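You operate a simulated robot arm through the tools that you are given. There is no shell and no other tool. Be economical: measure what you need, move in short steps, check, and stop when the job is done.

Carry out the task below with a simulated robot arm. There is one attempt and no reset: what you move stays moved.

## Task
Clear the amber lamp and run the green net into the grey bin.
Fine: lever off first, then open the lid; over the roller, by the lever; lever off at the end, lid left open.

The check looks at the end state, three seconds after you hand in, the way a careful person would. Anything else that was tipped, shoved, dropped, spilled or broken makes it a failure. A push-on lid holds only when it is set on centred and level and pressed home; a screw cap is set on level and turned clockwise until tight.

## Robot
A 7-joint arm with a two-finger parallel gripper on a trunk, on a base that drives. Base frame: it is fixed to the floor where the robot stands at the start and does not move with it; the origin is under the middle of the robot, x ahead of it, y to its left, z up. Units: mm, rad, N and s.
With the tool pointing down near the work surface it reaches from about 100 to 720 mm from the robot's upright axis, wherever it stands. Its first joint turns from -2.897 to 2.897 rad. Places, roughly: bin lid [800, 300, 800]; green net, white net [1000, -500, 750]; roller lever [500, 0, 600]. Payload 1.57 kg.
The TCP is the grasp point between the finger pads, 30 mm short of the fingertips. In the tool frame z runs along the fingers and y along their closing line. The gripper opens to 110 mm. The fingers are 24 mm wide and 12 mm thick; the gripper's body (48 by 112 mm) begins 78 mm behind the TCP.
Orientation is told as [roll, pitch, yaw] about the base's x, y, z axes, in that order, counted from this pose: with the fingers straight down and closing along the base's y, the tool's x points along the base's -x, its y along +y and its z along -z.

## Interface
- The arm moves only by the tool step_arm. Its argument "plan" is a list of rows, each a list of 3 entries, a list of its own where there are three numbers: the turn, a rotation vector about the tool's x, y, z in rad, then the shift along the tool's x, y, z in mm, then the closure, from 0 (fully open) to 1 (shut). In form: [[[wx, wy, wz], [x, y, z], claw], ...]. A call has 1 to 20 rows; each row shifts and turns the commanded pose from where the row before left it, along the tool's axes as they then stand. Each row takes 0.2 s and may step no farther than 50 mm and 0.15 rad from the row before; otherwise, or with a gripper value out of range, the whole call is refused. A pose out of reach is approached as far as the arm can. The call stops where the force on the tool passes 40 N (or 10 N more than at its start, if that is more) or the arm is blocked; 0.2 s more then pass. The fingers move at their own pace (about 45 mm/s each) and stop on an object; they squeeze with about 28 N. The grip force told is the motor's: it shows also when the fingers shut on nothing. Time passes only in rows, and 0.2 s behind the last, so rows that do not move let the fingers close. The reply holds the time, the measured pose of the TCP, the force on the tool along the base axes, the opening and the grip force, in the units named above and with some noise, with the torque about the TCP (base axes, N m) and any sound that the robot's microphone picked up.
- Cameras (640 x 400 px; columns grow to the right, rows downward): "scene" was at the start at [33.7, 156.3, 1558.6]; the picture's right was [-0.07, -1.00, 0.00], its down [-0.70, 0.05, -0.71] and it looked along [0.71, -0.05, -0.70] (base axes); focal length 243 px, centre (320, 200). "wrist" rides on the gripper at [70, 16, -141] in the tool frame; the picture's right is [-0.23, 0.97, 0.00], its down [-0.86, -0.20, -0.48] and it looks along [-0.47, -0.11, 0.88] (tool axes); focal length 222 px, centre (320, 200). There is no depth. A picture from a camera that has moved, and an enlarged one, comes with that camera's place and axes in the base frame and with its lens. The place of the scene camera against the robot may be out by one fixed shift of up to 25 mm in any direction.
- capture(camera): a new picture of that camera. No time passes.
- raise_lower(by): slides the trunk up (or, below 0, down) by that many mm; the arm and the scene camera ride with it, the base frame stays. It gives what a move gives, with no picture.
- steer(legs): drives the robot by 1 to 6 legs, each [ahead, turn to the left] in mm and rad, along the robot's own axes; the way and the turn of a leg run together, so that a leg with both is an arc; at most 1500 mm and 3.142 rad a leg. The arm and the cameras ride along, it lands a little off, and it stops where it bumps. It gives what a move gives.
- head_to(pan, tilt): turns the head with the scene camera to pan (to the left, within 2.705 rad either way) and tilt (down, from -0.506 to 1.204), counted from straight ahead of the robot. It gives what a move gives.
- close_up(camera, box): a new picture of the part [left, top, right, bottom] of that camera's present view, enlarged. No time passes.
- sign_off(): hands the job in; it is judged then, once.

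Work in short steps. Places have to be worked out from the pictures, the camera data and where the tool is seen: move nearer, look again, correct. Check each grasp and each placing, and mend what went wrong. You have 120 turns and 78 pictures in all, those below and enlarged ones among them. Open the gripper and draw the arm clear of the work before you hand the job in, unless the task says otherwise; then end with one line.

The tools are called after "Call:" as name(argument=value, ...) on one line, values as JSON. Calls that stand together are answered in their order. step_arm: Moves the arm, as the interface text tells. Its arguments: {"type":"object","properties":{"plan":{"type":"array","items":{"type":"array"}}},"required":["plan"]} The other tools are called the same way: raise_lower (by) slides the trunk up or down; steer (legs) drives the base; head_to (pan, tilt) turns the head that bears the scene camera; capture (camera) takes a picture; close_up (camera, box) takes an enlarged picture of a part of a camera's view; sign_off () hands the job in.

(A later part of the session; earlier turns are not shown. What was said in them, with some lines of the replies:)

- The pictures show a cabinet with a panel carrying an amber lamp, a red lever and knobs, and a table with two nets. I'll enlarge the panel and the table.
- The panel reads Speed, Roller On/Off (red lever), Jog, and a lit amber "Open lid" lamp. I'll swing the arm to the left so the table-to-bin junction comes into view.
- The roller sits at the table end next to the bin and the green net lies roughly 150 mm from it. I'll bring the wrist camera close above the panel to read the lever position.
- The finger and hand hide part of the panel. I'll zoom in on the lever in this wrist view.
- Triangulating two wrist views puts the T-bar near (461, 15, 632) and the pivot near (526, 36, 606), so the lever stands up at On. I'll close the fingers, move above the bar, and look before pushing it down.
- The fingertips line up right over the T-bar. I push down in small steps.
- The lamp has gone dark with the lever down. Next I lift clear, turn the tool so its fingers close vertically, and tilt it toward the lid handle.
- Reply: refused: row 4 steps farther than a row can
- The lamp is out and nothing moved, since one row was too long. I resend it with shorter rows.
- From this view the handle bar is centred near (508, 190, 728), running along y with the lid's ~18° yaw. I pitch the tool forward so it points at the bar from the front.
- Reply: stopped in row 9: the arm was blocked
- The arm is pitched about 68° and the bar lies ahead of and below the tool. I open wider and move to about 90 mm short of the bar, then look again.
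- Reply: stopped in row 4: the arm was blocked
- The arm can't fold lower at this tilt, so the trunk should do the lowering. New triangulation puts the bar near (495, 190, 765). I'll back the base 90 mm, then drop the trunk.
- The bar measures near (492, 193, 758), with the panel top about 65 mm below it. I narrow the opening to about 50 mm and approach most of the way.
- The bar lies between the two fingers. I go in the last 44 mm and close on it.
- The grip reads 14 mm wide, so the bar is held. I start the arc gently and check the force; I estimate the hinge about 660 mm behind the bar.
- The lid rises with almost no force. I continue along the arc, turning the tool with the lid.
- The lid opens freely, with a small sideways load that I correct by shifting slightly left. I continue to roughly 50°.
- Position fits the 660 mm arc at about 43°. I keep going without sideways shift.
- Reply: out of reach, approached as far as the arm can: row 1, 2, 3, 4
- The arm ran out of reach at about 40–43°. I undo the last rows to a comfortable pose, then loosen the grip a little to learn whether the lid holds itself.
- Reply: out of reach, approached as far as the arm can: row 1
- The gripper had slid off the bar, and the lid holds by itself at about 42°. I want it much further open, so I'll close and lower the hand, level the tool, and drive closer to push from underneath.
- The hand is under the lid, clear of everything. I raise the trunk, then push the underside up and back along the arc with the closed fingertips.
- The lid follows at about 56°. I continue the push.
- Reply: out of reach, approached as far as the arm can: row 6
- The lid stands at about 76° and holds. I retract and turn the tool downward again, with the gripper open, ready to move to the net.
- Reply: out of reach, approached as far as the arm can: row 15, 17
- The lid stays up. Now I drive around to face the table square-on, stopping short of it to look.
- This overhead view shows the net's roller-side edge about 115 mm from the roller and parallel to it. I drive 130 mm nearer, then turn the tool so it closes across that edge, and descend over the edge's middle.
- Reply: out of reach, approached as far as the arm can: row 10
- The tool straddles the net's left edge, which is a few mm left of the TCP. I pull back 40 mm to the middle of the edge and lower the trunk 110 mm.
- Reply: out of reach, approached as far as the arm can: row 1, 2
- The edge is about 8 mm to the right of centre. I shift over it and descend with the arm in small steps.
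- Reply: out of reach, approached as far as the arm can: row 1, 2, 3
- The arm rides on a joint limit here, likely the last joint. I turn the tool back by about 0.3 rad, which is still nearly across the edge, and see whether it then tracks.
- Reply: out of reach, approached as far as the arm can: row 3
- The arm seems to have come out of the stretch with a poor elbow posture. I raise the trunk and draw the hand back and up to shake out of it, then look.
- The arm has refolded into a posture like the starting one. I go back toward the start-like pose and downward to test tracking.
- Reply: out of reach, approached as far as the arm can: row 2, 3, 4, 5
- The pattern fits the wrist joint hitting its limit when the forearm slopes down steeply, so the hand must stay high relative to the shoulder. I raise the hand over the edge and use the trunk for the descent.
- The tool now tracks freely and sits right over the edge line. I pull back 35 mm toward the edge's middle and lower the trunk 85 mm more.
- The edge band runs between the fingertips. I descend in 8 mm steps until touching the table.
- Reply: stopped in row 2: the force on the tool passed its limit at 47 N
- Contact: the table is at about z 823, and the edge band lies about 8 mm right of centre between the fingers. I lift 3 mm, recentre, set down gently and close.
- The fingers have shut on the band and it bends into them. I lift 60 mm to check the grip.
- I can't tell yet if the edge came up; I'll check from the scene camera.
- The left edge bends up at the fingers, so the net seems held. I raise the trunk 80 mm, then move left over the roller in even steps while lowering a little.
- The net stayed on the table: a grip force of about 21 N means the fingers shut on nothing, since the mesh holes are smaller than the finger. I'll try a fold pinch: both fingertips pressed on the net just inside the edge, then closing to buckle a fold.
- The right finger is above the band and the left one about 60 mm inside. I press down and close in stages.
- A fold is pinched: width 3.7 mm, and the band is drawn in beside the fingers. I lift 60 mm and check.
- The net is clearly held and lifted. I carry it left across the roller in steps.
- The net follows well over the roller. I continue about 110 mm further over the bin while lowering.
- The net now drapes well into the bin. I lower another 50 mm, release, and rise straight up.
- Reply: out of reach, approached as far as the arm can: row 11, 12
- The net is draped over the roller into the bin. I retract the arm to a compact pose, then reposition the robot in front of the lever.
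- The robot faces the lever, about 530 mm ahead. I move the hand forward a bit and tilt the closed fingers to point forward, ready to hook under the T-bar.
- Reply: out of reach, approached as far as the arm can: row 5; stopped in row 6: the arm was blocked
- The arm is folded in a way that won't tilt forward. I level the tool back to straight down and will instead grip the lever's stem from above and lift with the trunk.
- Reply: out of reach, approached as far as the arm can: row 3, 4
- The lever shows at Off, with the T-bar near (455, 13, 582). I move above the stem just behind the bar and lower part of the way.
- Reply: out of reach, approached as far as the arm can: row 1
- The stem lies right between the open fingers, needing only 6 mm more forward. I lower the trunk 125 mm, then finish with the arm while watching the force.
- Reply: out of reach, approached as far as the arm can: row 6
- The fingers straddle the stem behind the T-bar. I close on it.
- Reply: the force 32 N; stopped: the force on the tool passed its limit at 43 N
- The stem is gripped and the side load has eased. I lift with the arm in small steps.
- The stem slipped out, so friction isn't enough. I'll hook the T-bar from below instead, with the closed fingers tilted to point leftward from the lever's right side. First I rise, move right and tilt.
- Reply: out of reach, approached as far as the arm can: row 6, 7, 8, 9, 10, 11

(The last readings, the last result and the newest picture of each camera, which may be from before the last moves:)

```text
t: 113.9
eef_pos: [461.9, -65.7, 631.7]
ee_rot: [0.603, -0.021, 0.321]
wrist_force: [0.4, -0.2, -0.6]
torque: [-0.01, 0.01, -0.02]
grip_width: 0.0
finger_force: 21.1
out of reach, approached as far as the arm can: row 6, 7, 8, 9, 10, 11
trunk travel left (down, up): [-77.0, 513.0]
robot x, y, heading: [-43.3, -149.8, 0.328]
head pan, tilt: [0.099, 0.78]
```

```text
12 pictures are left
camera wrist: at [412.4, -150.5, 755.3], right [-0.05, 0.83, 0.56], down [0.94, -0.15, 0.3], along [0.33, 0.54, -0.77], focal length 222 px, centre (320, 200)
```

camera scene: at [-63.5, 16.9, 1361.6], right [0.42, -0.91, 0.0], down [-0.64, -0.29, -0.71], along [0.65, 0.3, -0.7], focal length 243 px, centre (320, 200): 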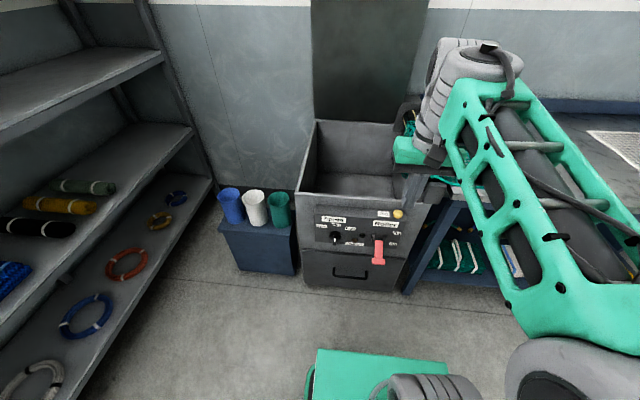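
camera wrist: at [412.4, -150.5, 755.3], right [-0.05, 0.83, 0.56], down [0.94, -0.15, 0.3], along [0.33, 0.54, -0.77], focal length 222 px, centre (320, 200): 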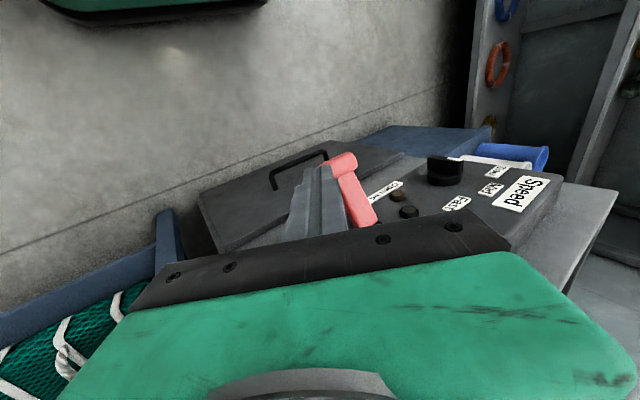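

The tilt stops at 35°, too steep to hook. The forward-pointing pose with the tool yawed 90° (used on the lid handle) did work, so I level out, rise, and redo that: first level, back off and yaw.

Call:
step_arm(plan=[[[0.14, 0, 0], [10, 0, -30], 1], [[0.14, 0, 0], [10, 0, -30], 1], [[0.14, 0, 0], [10, 0, -20], 1], [[0.14, 0, 0], [10, 0, 0], 1], [[0.043, 0, 0], [0, 40, 0], 1], [[0, 0, 0.142], [0, 20, 0], 1], [[0, 0, 0.142], [0, 0, 0], 1], [[0, 0, 0.142], [0, 0, 0], 1], [[0, 0, 0.142], [0, 0, 0], 1], [[0, 0, 0.142], [0, 0, 0], 0.6], [[0, 0, 0.142], [0, 0, 0], 0.6], [[0, 0, 0.142], [0, 0, 0], 0.6], [[0, 0, 0.142], [0, 0, 0], 0.6], [[0, 0, 0.142], [0, 0, 0], 0.55], [[0, 0, 0.142], [0, 0, 0], 0.5], [[0, 0, 0.14], [0, 0, 0], 0.5], [[0, 0, 0], [0, 0, 0], 0.5]])

```text
t: 117.5
eef_pos: [415.6, -56.9, 703.9]
ee_rot: [0.021, 0.001, -1.243]
wrist_force: [-0.1, 0.2, -0.6]
torque: [0.0, 0.02, 0.0]
grip_width: 55.0
finger_force: 0.0
trunk travel left (down, up): [-77.0, 513.0]
robot x, y, heading: [-42.4, -149.7, 0.325]
head pan, tilt: [0.099, 0.78]
```

The yaw worked with no limit. Now I pitch the tool forward.

Call:
step_arm(plan=[[[-0.14, 0, 0], [0, 0, 0], 0.5], [[-0.14, 0, 0], [0, 0, 0], 0.5], [[-0.14, 0, 0], [0, 0, 0], 0.5], [[-0.14, 0, 0], [0, 0, 0], 0.5], [[-0.14, 0, 0], [0, 0, 0], 0.5], [[-0.14, 0, 0], [0, 0, 0], 0.5], [[-0.14, 0, 0], [0, 0, 0], 0.5], [[-0.14, 0, 0], [0, 0, 0], 0.5], [[-0.14, 0, 0], [0, 0, 0], 0.5], [[0, 0, 0], [0, 0, 0], 0.5]])

```text
t: 119.9
eef_pos: [415.8, -54.2, 656.0]
ee_rot: [1.184, 0.055, -1.245]
wrist_force: [-0.4, -0.2, 0.2]
torque: [0.01, 0.0, 0.0]
grip_width: 55.0
finger_force: 0.1
trunk travel left (down, up): [-77.0, 513.0]
robot x, y, heading: [-40.4, -149.1, 0.326]
head pan, tilt: [0.099, 0.78]
stopped in row 10: the arm was blocked; the commanded pose is now the measured one
```

Pitched 22° below horizontal with the fingers closing vertically. I shift left 53 mm and lower to line up with the T-bar, then look.

Call:
step_arm(plan=[[[0, 0, 0], [18, 0, 0], 0.5], [[0, 0, 0], [18, 0, 0], 0.5], [[0, 0, 0], [17, 0, 0], 0.5], [[0, 0, 0], [0, 0, 0], 0.5]])

Call:
raise_lower(by=-48)

Call:
capture(camera="wrist")

```text
t: 120.6
eef_pos: [413.1, -111.0, 614.9]
ee_rot: [1.087, 0.071, -1.483]
wrist_force: [0.4, -0.4, -1.1]
torque: [-0.01, -0.01, -0.02]
grip_width: 55.3
finger_force: 0.2
trunk travel left (down, up): [-77.0, 513.0]
robot x, y, heading: [-44.5, -152.4, 0.323]
head pan, tilt: [0.099, 0.78]
stopped in row 3: the arm was blocked; the commanded pose is now the measured one
```

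```text
t: 121.5
eef_pos: [412.5, -111.3, 567.5]
ee_rot: [1.086, 0.071, -1.483]
wrist_force: [0.3, -1.1, -0.2]
torque: [-0.01, -0.02, -0.01]
grip_width: 55.0
finger_force: 0.0
trunk travel left (down, up): [-29.0, 561.0]
robot x, y, heading: [-42.0, -157.9, 0.329]
head pan, tilt: [0.099, 0.78]
```

```text
11 pictures are left
camera wrist: at [289.9, -57.6, 650.9], right [0.48, -0.25, 0.84], down [-0.44, -0.9, -0.02], along [0.76, -0.36, -0.54], focal length 222 px, centre (320, 200)
```

wrist: 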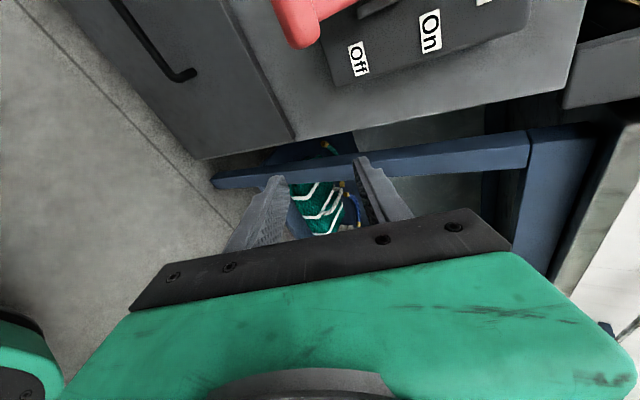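

The arm got pushed off by its own limits, but the tool still points forward. I'll use the base and trunk instead: turning the base left by 0.236 rad should swing the fingers in front of the T-bar.

Call:
raise_lower(by=22)

Call:
steer(legs=[[-25, 0], [0, 0.236]])

Call:
capture(camera="wrist")

```text
t: 122.2
eef_pos: [412.8, -111.2, 589.1]
ee_rot: [1.087, 0.07, -1.482]
wrist_force: [0.7, -0.1, -0.6]
torque: [0.02, 0.01, 0.02]
grip_width: 55.0
finger_force: 0.0
trunk travel left (down, up): [-51.0, 539.0]
robot x, y, heading: [-41.7, -149.0, 0.326]
head pan, tilt: [0.099, 0.78]
```

```text
t: 123.8
eef_pos: [367.7, -15.9, 589.5]
ee_rot: [1.088, 0.072, -1.25]
wrist_force: [-0.5, -0.1, 0.1]
torque: [-0.02, 0.03, -0.01]
grip_width: 55.3
finger_force: 0.2
trunk travel left (down, up): [-51.0, 539.0]
robot x, y, heading: [-68.4, -162.8, 0.558]
head pan, tilt: [0.099, 0.78]
```

```text
10 pictures are left
camera wrist: at [235.6, 8.5, 674.1], right [0.52, -0.13, 0.84], down [-0.22, -0.98, -0.02], along [0.82, -0.18, -0.54], focal length 222 px, centre (320, 200)
```

wrist: 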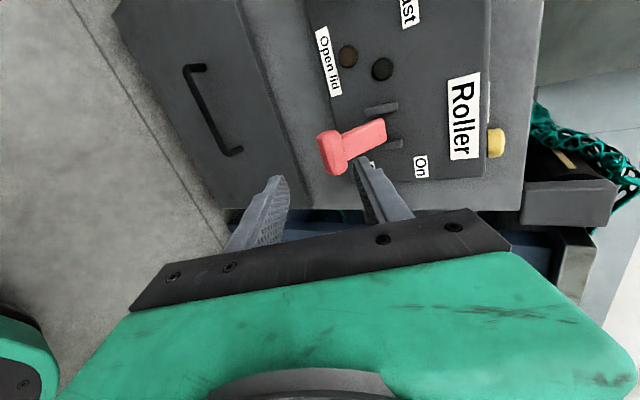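

The T-bar is now pinned at about (458, 15, 553), lower than I assumed, which explains the slip. The fingers point straight at it from 95 mm away. I lower the trunk 30 mm, then drive in so the bar goes between the open fingers.

Call:
raise_lower(by=-30)

Call:
steer(legs=[[0, -0.04], [80, 0]])

Call:
capture(camera="wrist")

```text
t: 124.5
eef_pos: [367.3, -15.0, 557.1]
ee_rot: [1.085, 0.074, -1.249]
wrist_force: [0.1, -0.2, 0.8]
torque: [0.02, 0.02, -0.04]
grip_width: 55.1
finger_force: 0.2
trunk travel left (down, up): [-21.0, 569.0]
robot x, y, heading: [-63.9, -161.4, 0.563]
head pan, tilt: [0.099, 0.78]
```

```text
t: 126.1
eef_pos: [441.7, 6.4, 559.2]
ee_rot: [1.091, 0.074, -1.29]
wrist_force: [-2.1, 1.2, 6.7]
torque: [-0.02, -0.28, 0.04]
grip_width: 59.8
finger_force: 3.0
trunk travel left (down, up): [-21.0, 569.0]
robot x, y, heading: [-0.2, -119.4, 0.527]
head pan, tilt: [0.099, 0.78]
stopped in leg 2: the force on the tool passed its limit at 456 N (the readings are from after the stop); the commanded pose is now the measured one
```

```text
9 pictures are left
camera wrist: at [310.4, 35.5, 643.7], right [0.51, -0.15, 0.84], down [-0.26, -0.97, -0.02], along [0.82, -0.21, -0.53], focal length 222 px, centre (320, 200)
```

wrist: 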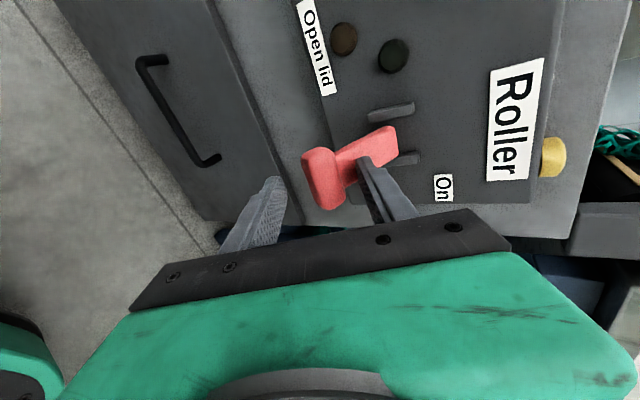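

The bar now sits between the upper and lower fingers; the contact spike shifted nothing visible. I narrow the fingers a bit and raise the trunk to lift the lever to On.

Call:
step_arm(plan=[[[0, 0, 0], [0, 0, 0], 0.6], [[0, 0, 0], [0, 0, 0], 0.62]])

Call:
raise_lower(by=60)

Call:
raise_lower(by=35)

Call:
capture(camera="wrist")

```text
t: 126.7
eef_pos: [443.0, 6.6, 561.2]
ee_rot: [1.091, 0.071, -1.288]
wrist_force: [-2.8, -3.1, 17.0]
torque: [0.01, -0.75, -0.07]
grip_width: 54.0
finger_force: 7.1
trunk travel left (down, up): [-21.0, 569.0]
robot x, y, heading: [2.3, -119.9, 0.519]
head pan, tilt: [0.099, 0.78]
```

```text
t: 127.5
eef_pos: [434.8, 3.8, 601.4]
ee_rot: [1.055, 0.079, -1.295]
wrist_force: [-17.7, -4.7, -6.6]
torque: [-0.16, 0.83, 0.34]
grip_width: 55.9
finger_force: 7.7
trunk travel left (down, up): [-75.0, 515.0]
robot x, y, heading: [0.4, -120.3, 0.52]
head pan, tilt: [0.099, 0.78]
stopped: the force on the tool passed its limit at 45 N (the readings are from after the stop); the commanded pose is now the measured one
```

```text
t: 128.0
eef_pos: [430.4, 2.7, 612.0]
ee_rot: [1.041, 0.076, -1.297]
wrist_force: [-18.4, -4.3, -4.4]
torque: [-0.18, 0.79, 0.29]
grip_width: 53.2
finger_force: 6.4
trunk travel left (down, up): [-91.0, 499.0]
robot x, y, heading: [1.8, -120.2, 0.518]
head pan, tilt: [0.099, 0.78]
stopped: the force on the tool passed its limit at 45 N (the readings are from after the stop); the commanded pose is now the measured one
```

```text
8 pictures are left
camera wrist: at [302.8, 32.8, 702.7], right [0.55, -0.15, 0.82], down [-0.26, -0.96, 0.0], along [0.79, -0.22, -0.57], focal length 222 px, centre (320, 200)
```

wrist: 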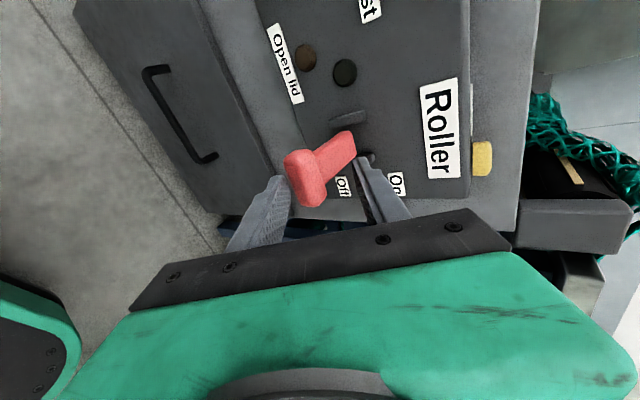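

The lower finger only caught the bar's front, since the upper one ran against the stem. I back out, close the fingers, and drop low to go fully underneath the bar.

Call:
steer(legs=[[-60, 0]])

Call:
step_arm(plan=[[[0, 0, 0], [0, 0, 0], 1], [[0, 0, 0], [0, 0, 0], 1], [[0, 0, 0], [0, 0, 0], 1]])

Call:
raise_lower(by=-86)

Call:
capture(camera="wrist")

```text
t: 129.0
eef_pos: [381.6, -26.0, 615.6]
ee_rot: [1.053, 0.076, -1.297]
wrist_force: [0.2, 0.5, 0.6]
torque: [-0.02, -0.03, 0.01]
grip_width: 41.8
finger_force: 0.1
trunk travel left (down, up): [-91.0, 499.0]
robot x, y, heading: [-51.5, -148.8, 0.521]
head pan, tilt: [0.099, 0.78]
```

```text
t: 129.8
eef_pos: [382.4, -26.0, 615.2]
ee_rot: [1.053, 0.074, -1.297]
wrist_force: [0.1, -0.6, 0.1]
torque: [-0.03, -0.03, -0.01]
grip_width: 0.0
finger_force: 16.0
trunk travel left (down, up): [-91.0, 499.0]
robot x, y, heading: [-50.6, -149.8, 0.519]
head pan, tilt: [0.099, 0.78]
```

```text
t: 131.0
eef_pos: [382.2, -26.7, 528.6]
ee_rot: [1.056, 0.076, -1.297]
wrist_force: [-0.5, 0.0, -0.7]
torque: [0.01, 0.01, 0.01]
grip_width: 0.0
finger_force: 21.2
trunk travel left (down, up): [-5.0, 585.0]
robot x, y, heading: [-50.6, -153.4, 0.525]
head pan, tilt: [0.099, 0.78]
```

```text
7 pictures are left
camera wrist: at [253.3, 3.0, 617.6], right [0.54, -0.15, 0.83], down [-0.26, -0.96, 0.0], along [0.8, -0.22, -0.56], focal length 222 px, centre (320, 200)
```

wrist: 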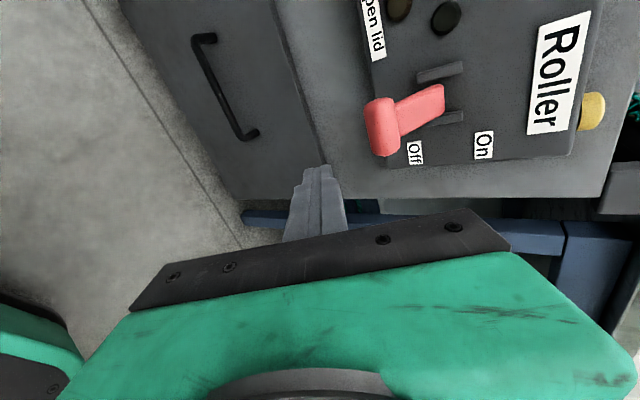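

The T-bar is at about z 551, and the closed fingers are below and 15 mm right of it; driving 68 mm ahead cancels that offset. I drop the last 4 mm and drive under the bar.

Call:
raise_lower(by=-5)

Call:
steer(legs=[[69, 0]])

Call:
raise_lower(by=50)

```text
t: 131.6
eef_pos: [381.2, -26.4, 524.4]
ee_rot: [1.054, 0.075, -1.297]
wrist_force: [-0.4, -0.4, 0.5]
torque: [0.0, -0.03, 0.0]
grip_width: 0.1
finger_force: 20.9
trunk travel left (down, up): [0.0, 590.0]
robot x, y, heading: [-54.4, -150.8, 0.523]
head pan, tilt: [0.099, 0.78]
```

```text
t: 132.6
eef_pos: [440.8, 7.5, 523.9]
ee_rot: [1.054, 0.076, -1.294]
wrist_force: [0.3, -0.2, -0.5]
torque: [0.0, 0.01, -0.03]
grip_width: 0.0
finger_force: 21.3
trunk travel left (down, up): [0.0, 590.0]
robot x, y, heading: [7.6, -118.5, 0.527]
head pan, tilt: [0.099, 0.78]
```

```text
t: 133.2
eef_pos: [433.4, 3.9, 545.8]
ee_rot: [1.025, 0.078, -1.298]
wrist_force: [-2.2, -0.2, -2.3]
torque: [-0.02, 0.01, 0.06]
grip_width: 0.0
finger_force: 21.5
trunk travel left (down, up): [-32.0, 558.0]
robot x, y, heading: [5.2, -118.1, 0.522]
head pan, tilt: [0.099, 0.78]
stopped: the force on the tool passed its limit at 48 N (the readings are from after the stop); the commanded pose is now the measured one
```

Contact at about 45 N, a bit above the lever's stiffness threshold perhaps. I keep raising and check.

Call:
raise_lower(by=50)

Call:
capture(camera="wrist")

```text
t: 133.7
eef_pos: [428.3, 3.3, 559.5]
ee_rot: [1.001, 0.081, -1.302]
wrist_force: [-2.8, -0.9, -1.1]
torque: [-0.02, 0.02, 0.07]
grip_width: 0.1
finger_force: 21.0
trunk travel left (down, up): [-55.0, 535.0]
robot x, y, heading: [9.5, -117.1, 0.524]
head pan, tilt: [0.099, 0.78]
stopped: the force on the tool passed its limit at 50 N (the readings are from after the stop); the commanded pose is now the measured one
```

```text
6 pictures are left
camera wrist: at [304.2, 34.9, 654.3], right [0.58, -0.14, 0.8], down [-0.26, -0.96, 0.02], along [0.77, -0.22, -0.6], focal length 222 px, centre (320, 200)
```

wrist: 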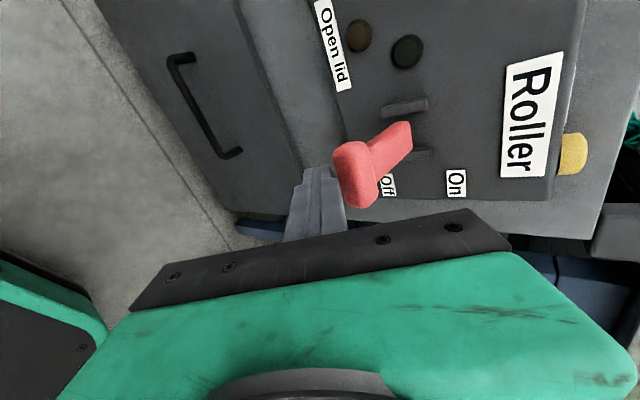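

The inclined finger slides off the bar's front. I back off and drop again, and try to level the tool a bit more so it hooks better.

Call:
steer(legs=[[-70, 0]])

Call:
step_arm(plan=[[[-0.1, 0, 0], [0, 0, 0], 1], [[-0.1, 0, 0], [0, 0, 0], 1], [[0, 0, 0], [0, 0, 0], 1]])

```text
t: 134.7
eef_pos: [368.1, -31.5, 559.7]
ee_rot: [1.003, 0.08, -1.303]
wrist_force: [-0.5, -0.6, -0.2]
torque: [0.02, 0.0, -0.01]
grip_width: 0.1
finger_force: 20.7
trunk travel left (down, up): [-55.0, 535.0]
robot x, y, heading: [-50.9, -154.2, 0.521]
head pan, tilt: [0.099, 0.78]
```

```text
t: 135.5
eef_pos: [354.5, -21.1, 493.0]
ee_rot: [1.038, 0.124, -1.289]
wrist_force: [-0.4, -0.1, -0.2]
torque: [0.02, -0.06, -0.01]
grip_width: 0.0
finger_force: 21.0
trunk travel left (down, up): [-55.0, 535.0]
robot x, y, heading: [-51.9, -150.6, 0.528]
head pan, tilt: [0.099, 0.78]
stopped in row 3: the arm was blocked; the commanded pose is now the measured one
```

The tool dropped lower, which gives room to go deeper under the bar. I line up with a small turn, set the height, drive in, and begin raising in small increments.

Call:
raise_lower(by=20)

Call:
steer(legs=[[0, -0.045], [115, 0]])

Call:
raise_lower(by=25)

Call:
raise_lower(by=15)

Call:
raise_lower(by=15)

```text
t: 136.1
eef_pos: [357.1, -19.2, 514.9]
ee_rot: [1.059, 0.111, -1.287]
wrist_force: [-0.1, -0.9, -0.2]
torque: [-0.03, 0.0, 0.02]
grip_width: 0.0
finger_force: 21.3
trunk travel left (down, up): [-75.0, 515.0]
robot x, y, heading: [-54.1, -151.8, 0.519]
head pan, tilt: [0.099, 0.78]
```

```text
t: 137.7
eef_pos: [461.6, 13.1, 517.5]
ee_rot: [1.042, 0.117, -1.341]
wrist_force: [-0.9, 1.6, -1.5]
torque: [-0.05, -0.06, 0.03]
grip_width: 0.1
finger_force: 21.4
trunk travel left (down, up): [-75.0, 515.0]
robot x, y, heading: [52.8, -95.6, 0.478]
head pan, tilt: [0.099, 0.78]
```

```text
t: 138.2
eef_pos: [457.9, 11.4, 521.0]
ee_rot: [1.032, 0.116, -1.346]
wrist_force: [-5.7, 2.4, -4.0]
torque: [-0.07, -0.15, 0.06]
grip_width: 0.0
finger_force: 21.1
trunk travel left (down, up): [-78.0, 512.0]
robot x, y, heading: [45.4, -100.2, 0.482]
head pan, tilt: [0.099, 0.78]
stopped: the force on the tool passed its limit at 45 N (the readings are from after the stop); the commanded pose is now the measured one
```

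```text
t: 139.0
eef_pos: [455.7, 10.6, 526.8]
ee_rot: [1.029, 0.114, -1.346]
wrist_force: [-6.7, 0.2, -4.0]
torque: [-0.07, -0.18, 0.06]
grip_width: 0.0
finger_force: 20.6
trunk travel left (down, up): [-85.0, 505.0]
robot x, y, heading: [48.2, -98.5, 0.479]
head pan, tilt: [0.099, 0.78]
stopped: the force on the tool passed its limit at 41 N (the readings are from after the stop); the commanded pose is now the measured one
```

```text
t: 139.6
eef_pos: [459.3, 10.4, 539.8]
ee_rot: [1.04, 0.111, -1.348]
wrist_force: [-1.4, -0.6, -0.8]
torque: [0.03, -0.04, 0.02]
grip_width: 0.0
finger_force: 21.7
trunk travel left (down, up): [-100.0, 490.0]
robot x, y, heading: [50.4, -101.2, 0.477]
head pan, tilt: [0.099, 0.78]
```

The last raise met no resistance, so the lever may have snapped up to On. I check with the scene camera.

Call:
close_up(camera="scene", box=[260, 40, 560, 240])

```text
2.00 times, centred on (410, 140) of scene
camera zoom: at [17.4, 69.4, 1150.7], right [0.55, -0.84, 0.0], down [-0.6, -0.39, -0.7], along [0.59, 0.38, -0.71], focal length 487 px, centre (140, 320)
```

zoom: 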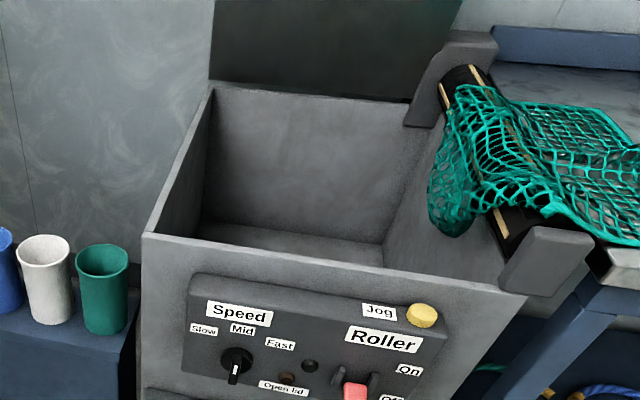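

The net drapes well but the lever state isn't clear. I keep raising in small steps.

Call:
raise_lower(by=15)

Call:
raise_lower(by=15)

Call:
raise_lower(by=15)

```text
t: 140.2
eef_pos: [460.3, 10.5, 554.9]
ee_rot: [1.044, 0.11, -1.345]
wrist_force: [0.1, 0.0, 0.2]
torque: [0.03, 0.02, 0.01]
grip_width: 0.3
finger_force: 20.9
trunk travel left (down, up): [-115.0, 475.0]
robot x, y, heading: [52.1, -97.1, 0.478]
head pan, tilt: [0.099, 0.78]
```

```text
t: 140.9
eef_pos: [461.4, 11.9, 570.1]
ee_rot: [1.044, 0.108, -1.344]
wrist_force: [-0.3, 0.3, 0.2]
torque: [0.02, 0.0, -0.01]
grip_width: 0.1
finger_force: 21.3
trunk travel left (down, up): [-130.0, 460.0]
robot x, y, heading: [46.7, -98.7, 0.477]
head pan, tilt: [0.099, 0.78]
```

```text
t: 141.5
eef_pos: [460.3, 11.3, 585.3]
ee_rot: [1.046, 0.109, -1.346]
wrist_force: [-0.5, -0.8, 0.2]
torque: [0.02, -0.01, 0.02]
grip_width: 0.0
finger_force: 21.2
trunk travel left (down, up): [-145.0, 445.0]
robot x, y, heading: [45.4, -96.8, 0.48]
head pan, tilt: [0.099, 0.78]
```

The fingers now occupy the bar's old place without contact, so the lever is up. I let it run 3 s and look.

Call:
step_arm(plan=[[[0, 0, 0], [0, 0, 0], 1], [[0, 0, 0], [0, 0, 0], 1], [[0, 0, 0], [0, 0, 0], 1], [[0, 0, 0], [0, 0, 0], 1], [[0, 0, 0], [0, 0, 0], 1], [[0, 0, 0], [0, 0, 0], 1]])

Call:
close_up(camera="scene", box=[300, 40, 600, 260])

```text
t: 142.9
eef_pos: [457.6, 9.3, 585.9]
ee_rot: [1.031, 0.113, -1.349]
wrist_force: [-0.2, -0.5, 0.8]
torque: [0.01, -0.01, -0.01]
grip_width: 0.1
finger_force: 21.2
trunk travel left (down, up): [-145.0, 445.0]
robot x, y, heading: [50.8, -100.4, 0.478]
head pan, tilt: [0.099, 0.78]
```

```text
1.82 times, centred on (450, 150) of scene
camera zoom: at [16.2, 69.5, 1200.3], right [0.55, -0.84, 0.0], down [-0.6, -0.39, -0.7], along [0.59, 0.38, -0.71], focal length 443 px, centre (84, 291)
```

zoom: 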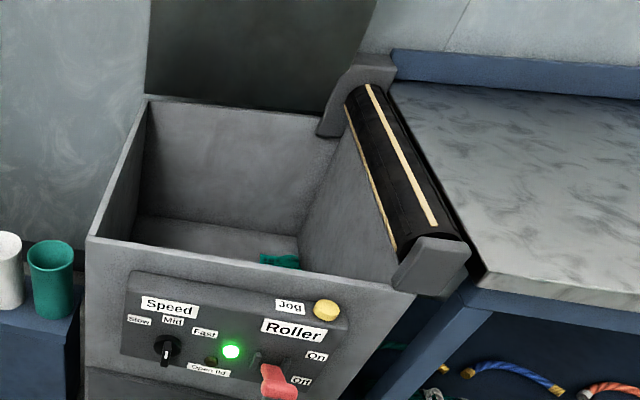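

The whole net has gone into the bin and the green lamp is lit. Now the lever goes off: I back out, raise above the bar, move over it and press down.

Call:
steer(legs=[[-80, 0]])

Call:
raise_lower(by=108)

Call:
steer(legs=[[66, 0]])

Call:
raise_lower(by=-25)

Call:
raise_lower(by=-15)

Call:
raise_lower(by=-15)

```text
t: 144.0
eef_pos: [385.1, -26.4, 585.7]
ee_rot: [1.028, 0.117, -1.348]
wrist_force: [0.2, -0.3, 0.5]
torque: [-0.02, -0.01, 0.02]
grip_width: 0.1
finger_force: 21.3
trunk travel left (down, up): [-145.0, 445.0]
robot x, y, heading: [-17.1, -136.7, 0.477]
head pan, tilt: [0.099, 0.78]
```

```text
t: 145.4
eef_pos: [388.5, -25.8, 693.9]
ee_rot: [1.043, 0.112, -1.346]
wrist_force: [-1.4, -0.5, 0.3]
torque: [0.0, -0.04, 0.02]
grip_width: 0.1
finger_force: 21.5
trunk travel left (down, up): [-253.0, 337.0]
robot x, y, heading: [-24.8, -136.8, 0.481]
head pan, tilt: [0.099, 0.78]
```

```text
t: 146.4
eef_pos: [445.1, 4.8, 696.4]
ee_rot: [1.033, 0.113, -1.346]
wrist_force: [0.1, 0.8, -0.7]
torque: [-0.03, 0.06, 0.01]
grip_width: 0.2
finger_force: 21.5
trunk travel left (down, up): [-253.0, 337.0]
robot x, y, heading: [35.6, -106.9, 0.478]
head pan, tilt: [0.099, 0.78]
```

```text
t: 147.2
eef_pos: [435.0, 3.1, 663.3]
ee_rot: [1.001, 0.126, -1.354]
wrist_force: [-25.2, -9.4, 18.9]
torque: [0.11, 0.27, 0.34]
grip_width: 0.1
finger_force: 20.9
trunk travel left (down, up): [-233.0, 357.0]
robot x, y, heading: [34.2, -106.5, 0.483]
head pan, tilt: [0.099, 0.78]
stopped: the force on the tool passed its limit at 46 N (the readings are from after the stop); the commanded pose is now the measured one
```

```text
t: 147.5
eef_pos: [434.0, 1.9, 660.9]
ee_rot: [0.994, 0.128, -1.354]
wrist_force: [-24.4, -8.2, 15.7]
torque: [0.09, 0.28, 0.31]
grip_width: 0.0
finger_force: 21.5
trunk travel left (down, up): [-232.0, 358.0]
robot x, y, heading: [34.1, -104.4, 0.47]
head pan, tilt: [0.099, 0.78]
stopped: the force on the tool passed its limit at 56 N (the readings are from after the stop); the commanded pose is now the measured one
```

```text
t: 147.8
eef_pos: [431.6, 2.4, 657.2]
ee_rot: [0.988, 0.127, -1.356]
wrist_force: [-15.8, -5.4, 10.0]
torque: [0.04, 0.22, 0.2]
grip_width: 0.0
finger_force: 21.2
trunk travel left (down, up): [-230.0, 360.0]
robot x, y, heading: [34.0, -109.3, 0.474]
head pan, tilt: [0.099, 0.78]
stopped: the force on the tool passed its limit at 52 N (the readings are from after the stop); the commanded pose is now the measured one
```

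The fingertip landed on the bar's front edge. I raise, go about 30 mm further over it, and press again.

Call:
raise_lower(by=38)

Call:
steer(legs=[[34, 0]])

Call:
raise_lower(by=-25)

Call:
raise_lower(by=-15)

Call:
raise_lower(by=-15)

```text
t: 148.6
eef_pos: [432.5, 2.4, 697.6]
ee_rot: [0.991, 0.128, -1.354]
wrist_force: [-1.2, 0.6, 0.6]
torque: [0.01, -0.02, -0.01]
grip_width: 0.0
finger_force: 20.9
trunk travel left (down, up): [-268.0, 322.0]
robot x, y, heading: [32.6, -102.3, 0.481]
head pan, tilt: [0.099, 0.78]
```

```text
t: 149.4
eef_pos: [464.6, 17.0, 697.3]
ee_rot: [0.99, 0.128, -1.356]
wrist_force: [-0.3, -0.1, -0.7]
torque: [0.02, 0.02, -0.01]
grip_width: 0.2
finger_force: 21.1
trunk travel left (down, up): [-268.0, 322.0]
robot x, y, heading: [63.7, -91.7, 0.476]
head pan, tilt: [0.099, 0.78]
```

```text
t: 150.2
eef_pos: [463.2, 16.5, 670.8]
ee_rot: [0.99, 0.128, -1.355]
wrist_force: [0.0, -0.1, -1.1]
torque: [-0.01, 0.0, 0.02]
grip_width: 0.0
finger_force: 21.4
trunk travel left (down, up): [-243.0, 347.0]
robot x, y, heading: [63.3, -90.0, 0.478]
head pan, tilt: [0.099, 0.78]
```

```text
t: 150.8
eef_pos: [463.5, 16.7, 656.6]
ee_rot: [0.99, 0.128, -1.354]
wrist_force: [0.0, 0.6, 1.2]
torque: [0.04, 0.0, 0.01]
grip_width: 0.0
finger_force: 21.2
trunk travel left (down, up): [-228.0, 362.0]
robot x, y, heading: [67.0, -92.3, 0.476]
head pan, tilt: [0.099, 0.78]
```

```text
t: 151.4
eef_pos: [462.7, 17.9, 641.1]
ee_rot: [0.99, 0.128, -1.357]
wrist_force: [-1.0, 0.5, 1.1]
torque: [-0.02, -0.02, 0.02]
grip_width: 0.0
finger_force: 21.2
trunk travel left (down, up): [-213.0, 377.0]
robot x, y, heading: [66.6, -89.4, 0.486]
head pan, tilt: [0.099, 0.78]
```

No resistance here, so the lever may already have gone down. I check the panel.

Call:
close_up(camera="scene", box=[280, 100, 480, 270])

```text
2.35 times, centred on (380, 185) of scene
camera zoom: at [28.7, 74.4, 1271.1], right [0.55, -0.84, 0.0], down [-0.59, -0.39, -0.71], along [0.59, 0.39, -0.71], focal length 573 px, centre (179, 235)
```

zoom: 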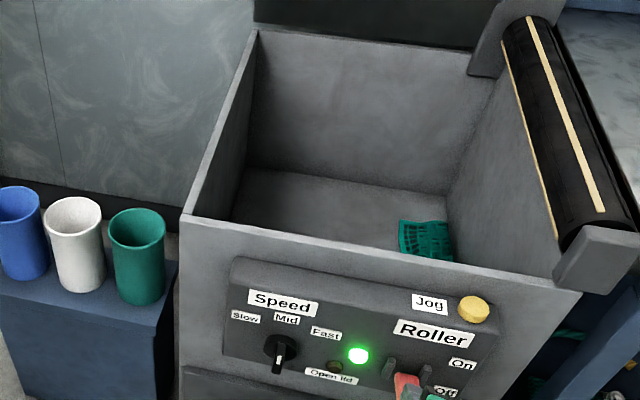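

The green lamp still glows, so the lever is On and the fingers are just above the stem. I keep lowering in small steps.

Call:
raise_lower(by=-12)

Call:
raise_lower(by=-12)

Call:
raise_lower(by=-12)

Call:
raise_lower(by=-12)

```text
t: 152.0
eef_pos: [462.8, 17.8, 629.3]
ee_rot: [0.989, 0.129, -1.355]
wrist_force: [-0.6, -0.1, -0.3]
torque: [-0.02, 0.01, 0.02]
grip_width: 0.0
finger_force: 20.9
trunk travel left (down, up): [-201.0, 389.0]
robot x, y, heading: [65.4, -89.5, 0.478]
head pan, tilt: [0.099, 0.78]
```

```text
t: 152.6
eef_pos: [463.6, 17.1, 617.3]
ee_rot: [0.99, 0.126, -1.353]
wrist_force: [0.3, -0.1, -0.2]
torque: [-0.01, -0.02, 0.03]
grip_width: 0.2
finger_force: 21.1
trunk travel left (down, up): [-189.0, 401.0]
robot x, y, heading: [64.8, -91.8, 0.476]
head pan, tilt: [0.099, 0.78]
```

```text
t: 153.2
eef_pos: [463.6, 15.8, 603.8]
ee_rot: [0.99, 0.128, -1.355]
wrist_force: [0.1, 0.3, 1.1]
torque: [-0.02, -0.03, -0.01]
grip_width: 0.0
finger_force: 21.7
trunk travel left (down, up): [-177.0, 413.0]
robot x, y, heading: [63.5, -88.2, 0.478]
head pan, tilt: [0.099, 0.78]
```

```text
t: 153.7
eef_pos: [462.5, 17.5, 597.6]
ee_rot: [0.996, 0.129, -1.355]
wrist_force: [-19.2, -3.5, 23.7]
torque: [-0.15, 0.03, -0.14]
grip_width: 0.0
finger_force: 21.4
trunk travel left (down, up): [-168.0, 422.0]
robot x, y, heading: [66.6, -89.5, 0.477]
head pan, tilt: [0.099, 0.78]
stopped: the force on the tool passed its limit at 53 N (the readings are from after the stop); the commanded pose is now the measured one
```

Contact now comes only at the height where the stem lies when Off, so it may have flipped on the way. I check the panel again.

Call:
close_up(camera="scene", box=[280, 150, 480, 300])

```text
2.67 times, centred on (380, 225) of scene
camera zoom: at [27.5, 74.2, 1226.0], right [0.55, -0.84, 0.0], down [-0.59, -0.39, -0.71], along [0.59, 0.39, -0.71], focal length 649 px, centre (160, 133)
```

zoom: 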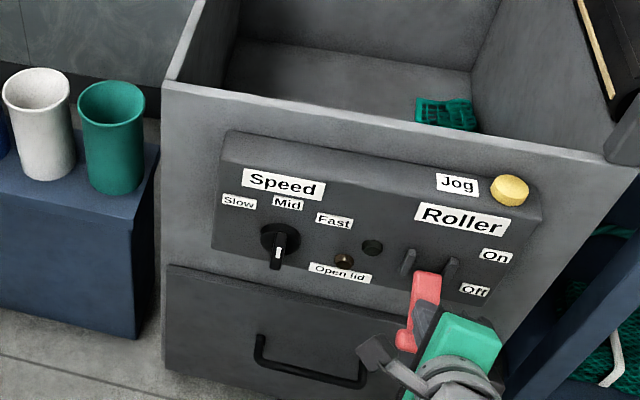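

Both lamps are dark and the lever is down at Off. I raise straight up, back away and open the gripper, then verify.

Call:
raise_lower(by=120)

Call:
steer(legs=[[-220, 0]])

Call:
step_arm(plan=[[[0, 0, 0], [0, 0, 0], 0.5], [[0, 0, 0], [0, 0, 0], 0], [[0, 0, 0], [0, 0, 0], 0], [[0, 0, 0], [0, 0, 0], 0], [[0, 0, 0], [0, 0, 0], 0]])

Call:
capture(camera="scene")

```text
t: 155.2
eef_pos: [461.3, 17.8, 717.7]
ee_rot: [0.99, 0.13, -1.356]
wrist_force: [1.0, 0.4, 0.3]
torque: [-0.01, -0.03, 0.0]
grip_width: 0.0
finger_force: 21.5
trunk travel left (down, up): [-288.0, 302.0]
robot x, y, heading: [65.5, -90.7, 0.481]
head pan, tilt: [0.099, 0.78]
```

```text
t: 156.9
eef_pos: [264.6, -85.1, 717.5]
ee_rot: [0.995, 0.127, -1.356]
wrist_force: [0.0, -1.1, 0.0]
torque: [0.02, -0.02, 0.01]
grip_width: 0.1
finger_force: 21.0
trunk travel left (down, up): [-288.0, 302.0]
robot x, y, heading: [-133.5, -191.9, 0.482]
head pan, tilt: [0.099, 0.78]
```

```text
t: 158.1
eef_pos: [264.8, -86.7, 718.9]
ee_rot: [0.996, 0.127, -1.354]
wrist_force: [0.3, 0.1, -0.3]
torque: [-0.01, -0.01, 0.02]
grip_width: 102.0
finger_force: 0.1
trunk travel left (down, up): [-288.0, 302.0]
robot x, y, heading: [-136.2, -196.2, 0.479]
head pan, tilt: [0.099, 0.78]
```

```text
1 pictures are left
camera scene: at [-171.2, -28.6, 1346.4], right [0.55, -0.84, 0.0], down [-0.59, -0.39, -0.71], along [0.59, 0.39, -0.71], focal length 243 px, centre (320, 200)
```

scene: 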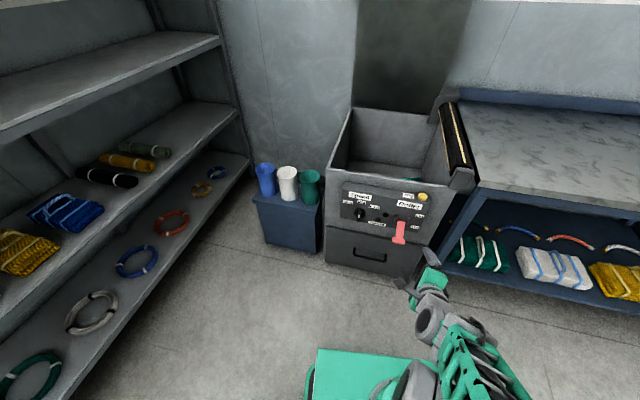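

Everything looks in order; I use the last picture to confirm the lever and lamps.

Call:
close_up(camera="scene", box=[310, 90, 490, 280])

```text
2.11 times, centred on (400, 185) of scene
camera zoom: at [-171.2, -28.6, 1346.4], right [0.55, -0.84, 0.0], down [-0.59, -0.39, -0.71], along [0.59, 0.39, -0.71], focal length 512 px, centre (152, 232)
```

zoom: 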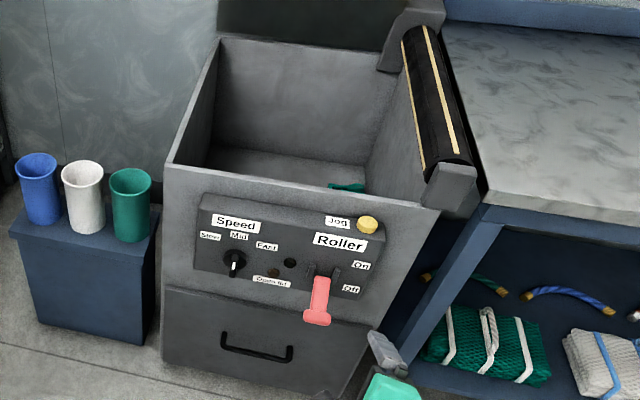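

The lever is down at Off, both lamps are dark, the lid stands open and the net lies in the bin. I hand in.

Call:
sign_off()

```text
The job is handed in.
```

The amber lamp is out, the green net ran over the roller into the grey bin, the lever is back at Off, and the lid is open at about 76°. While I worked the lever, the fingers hit it once with a 456 N spike. It still switched on and off normally afterwards, and I saw no damage.
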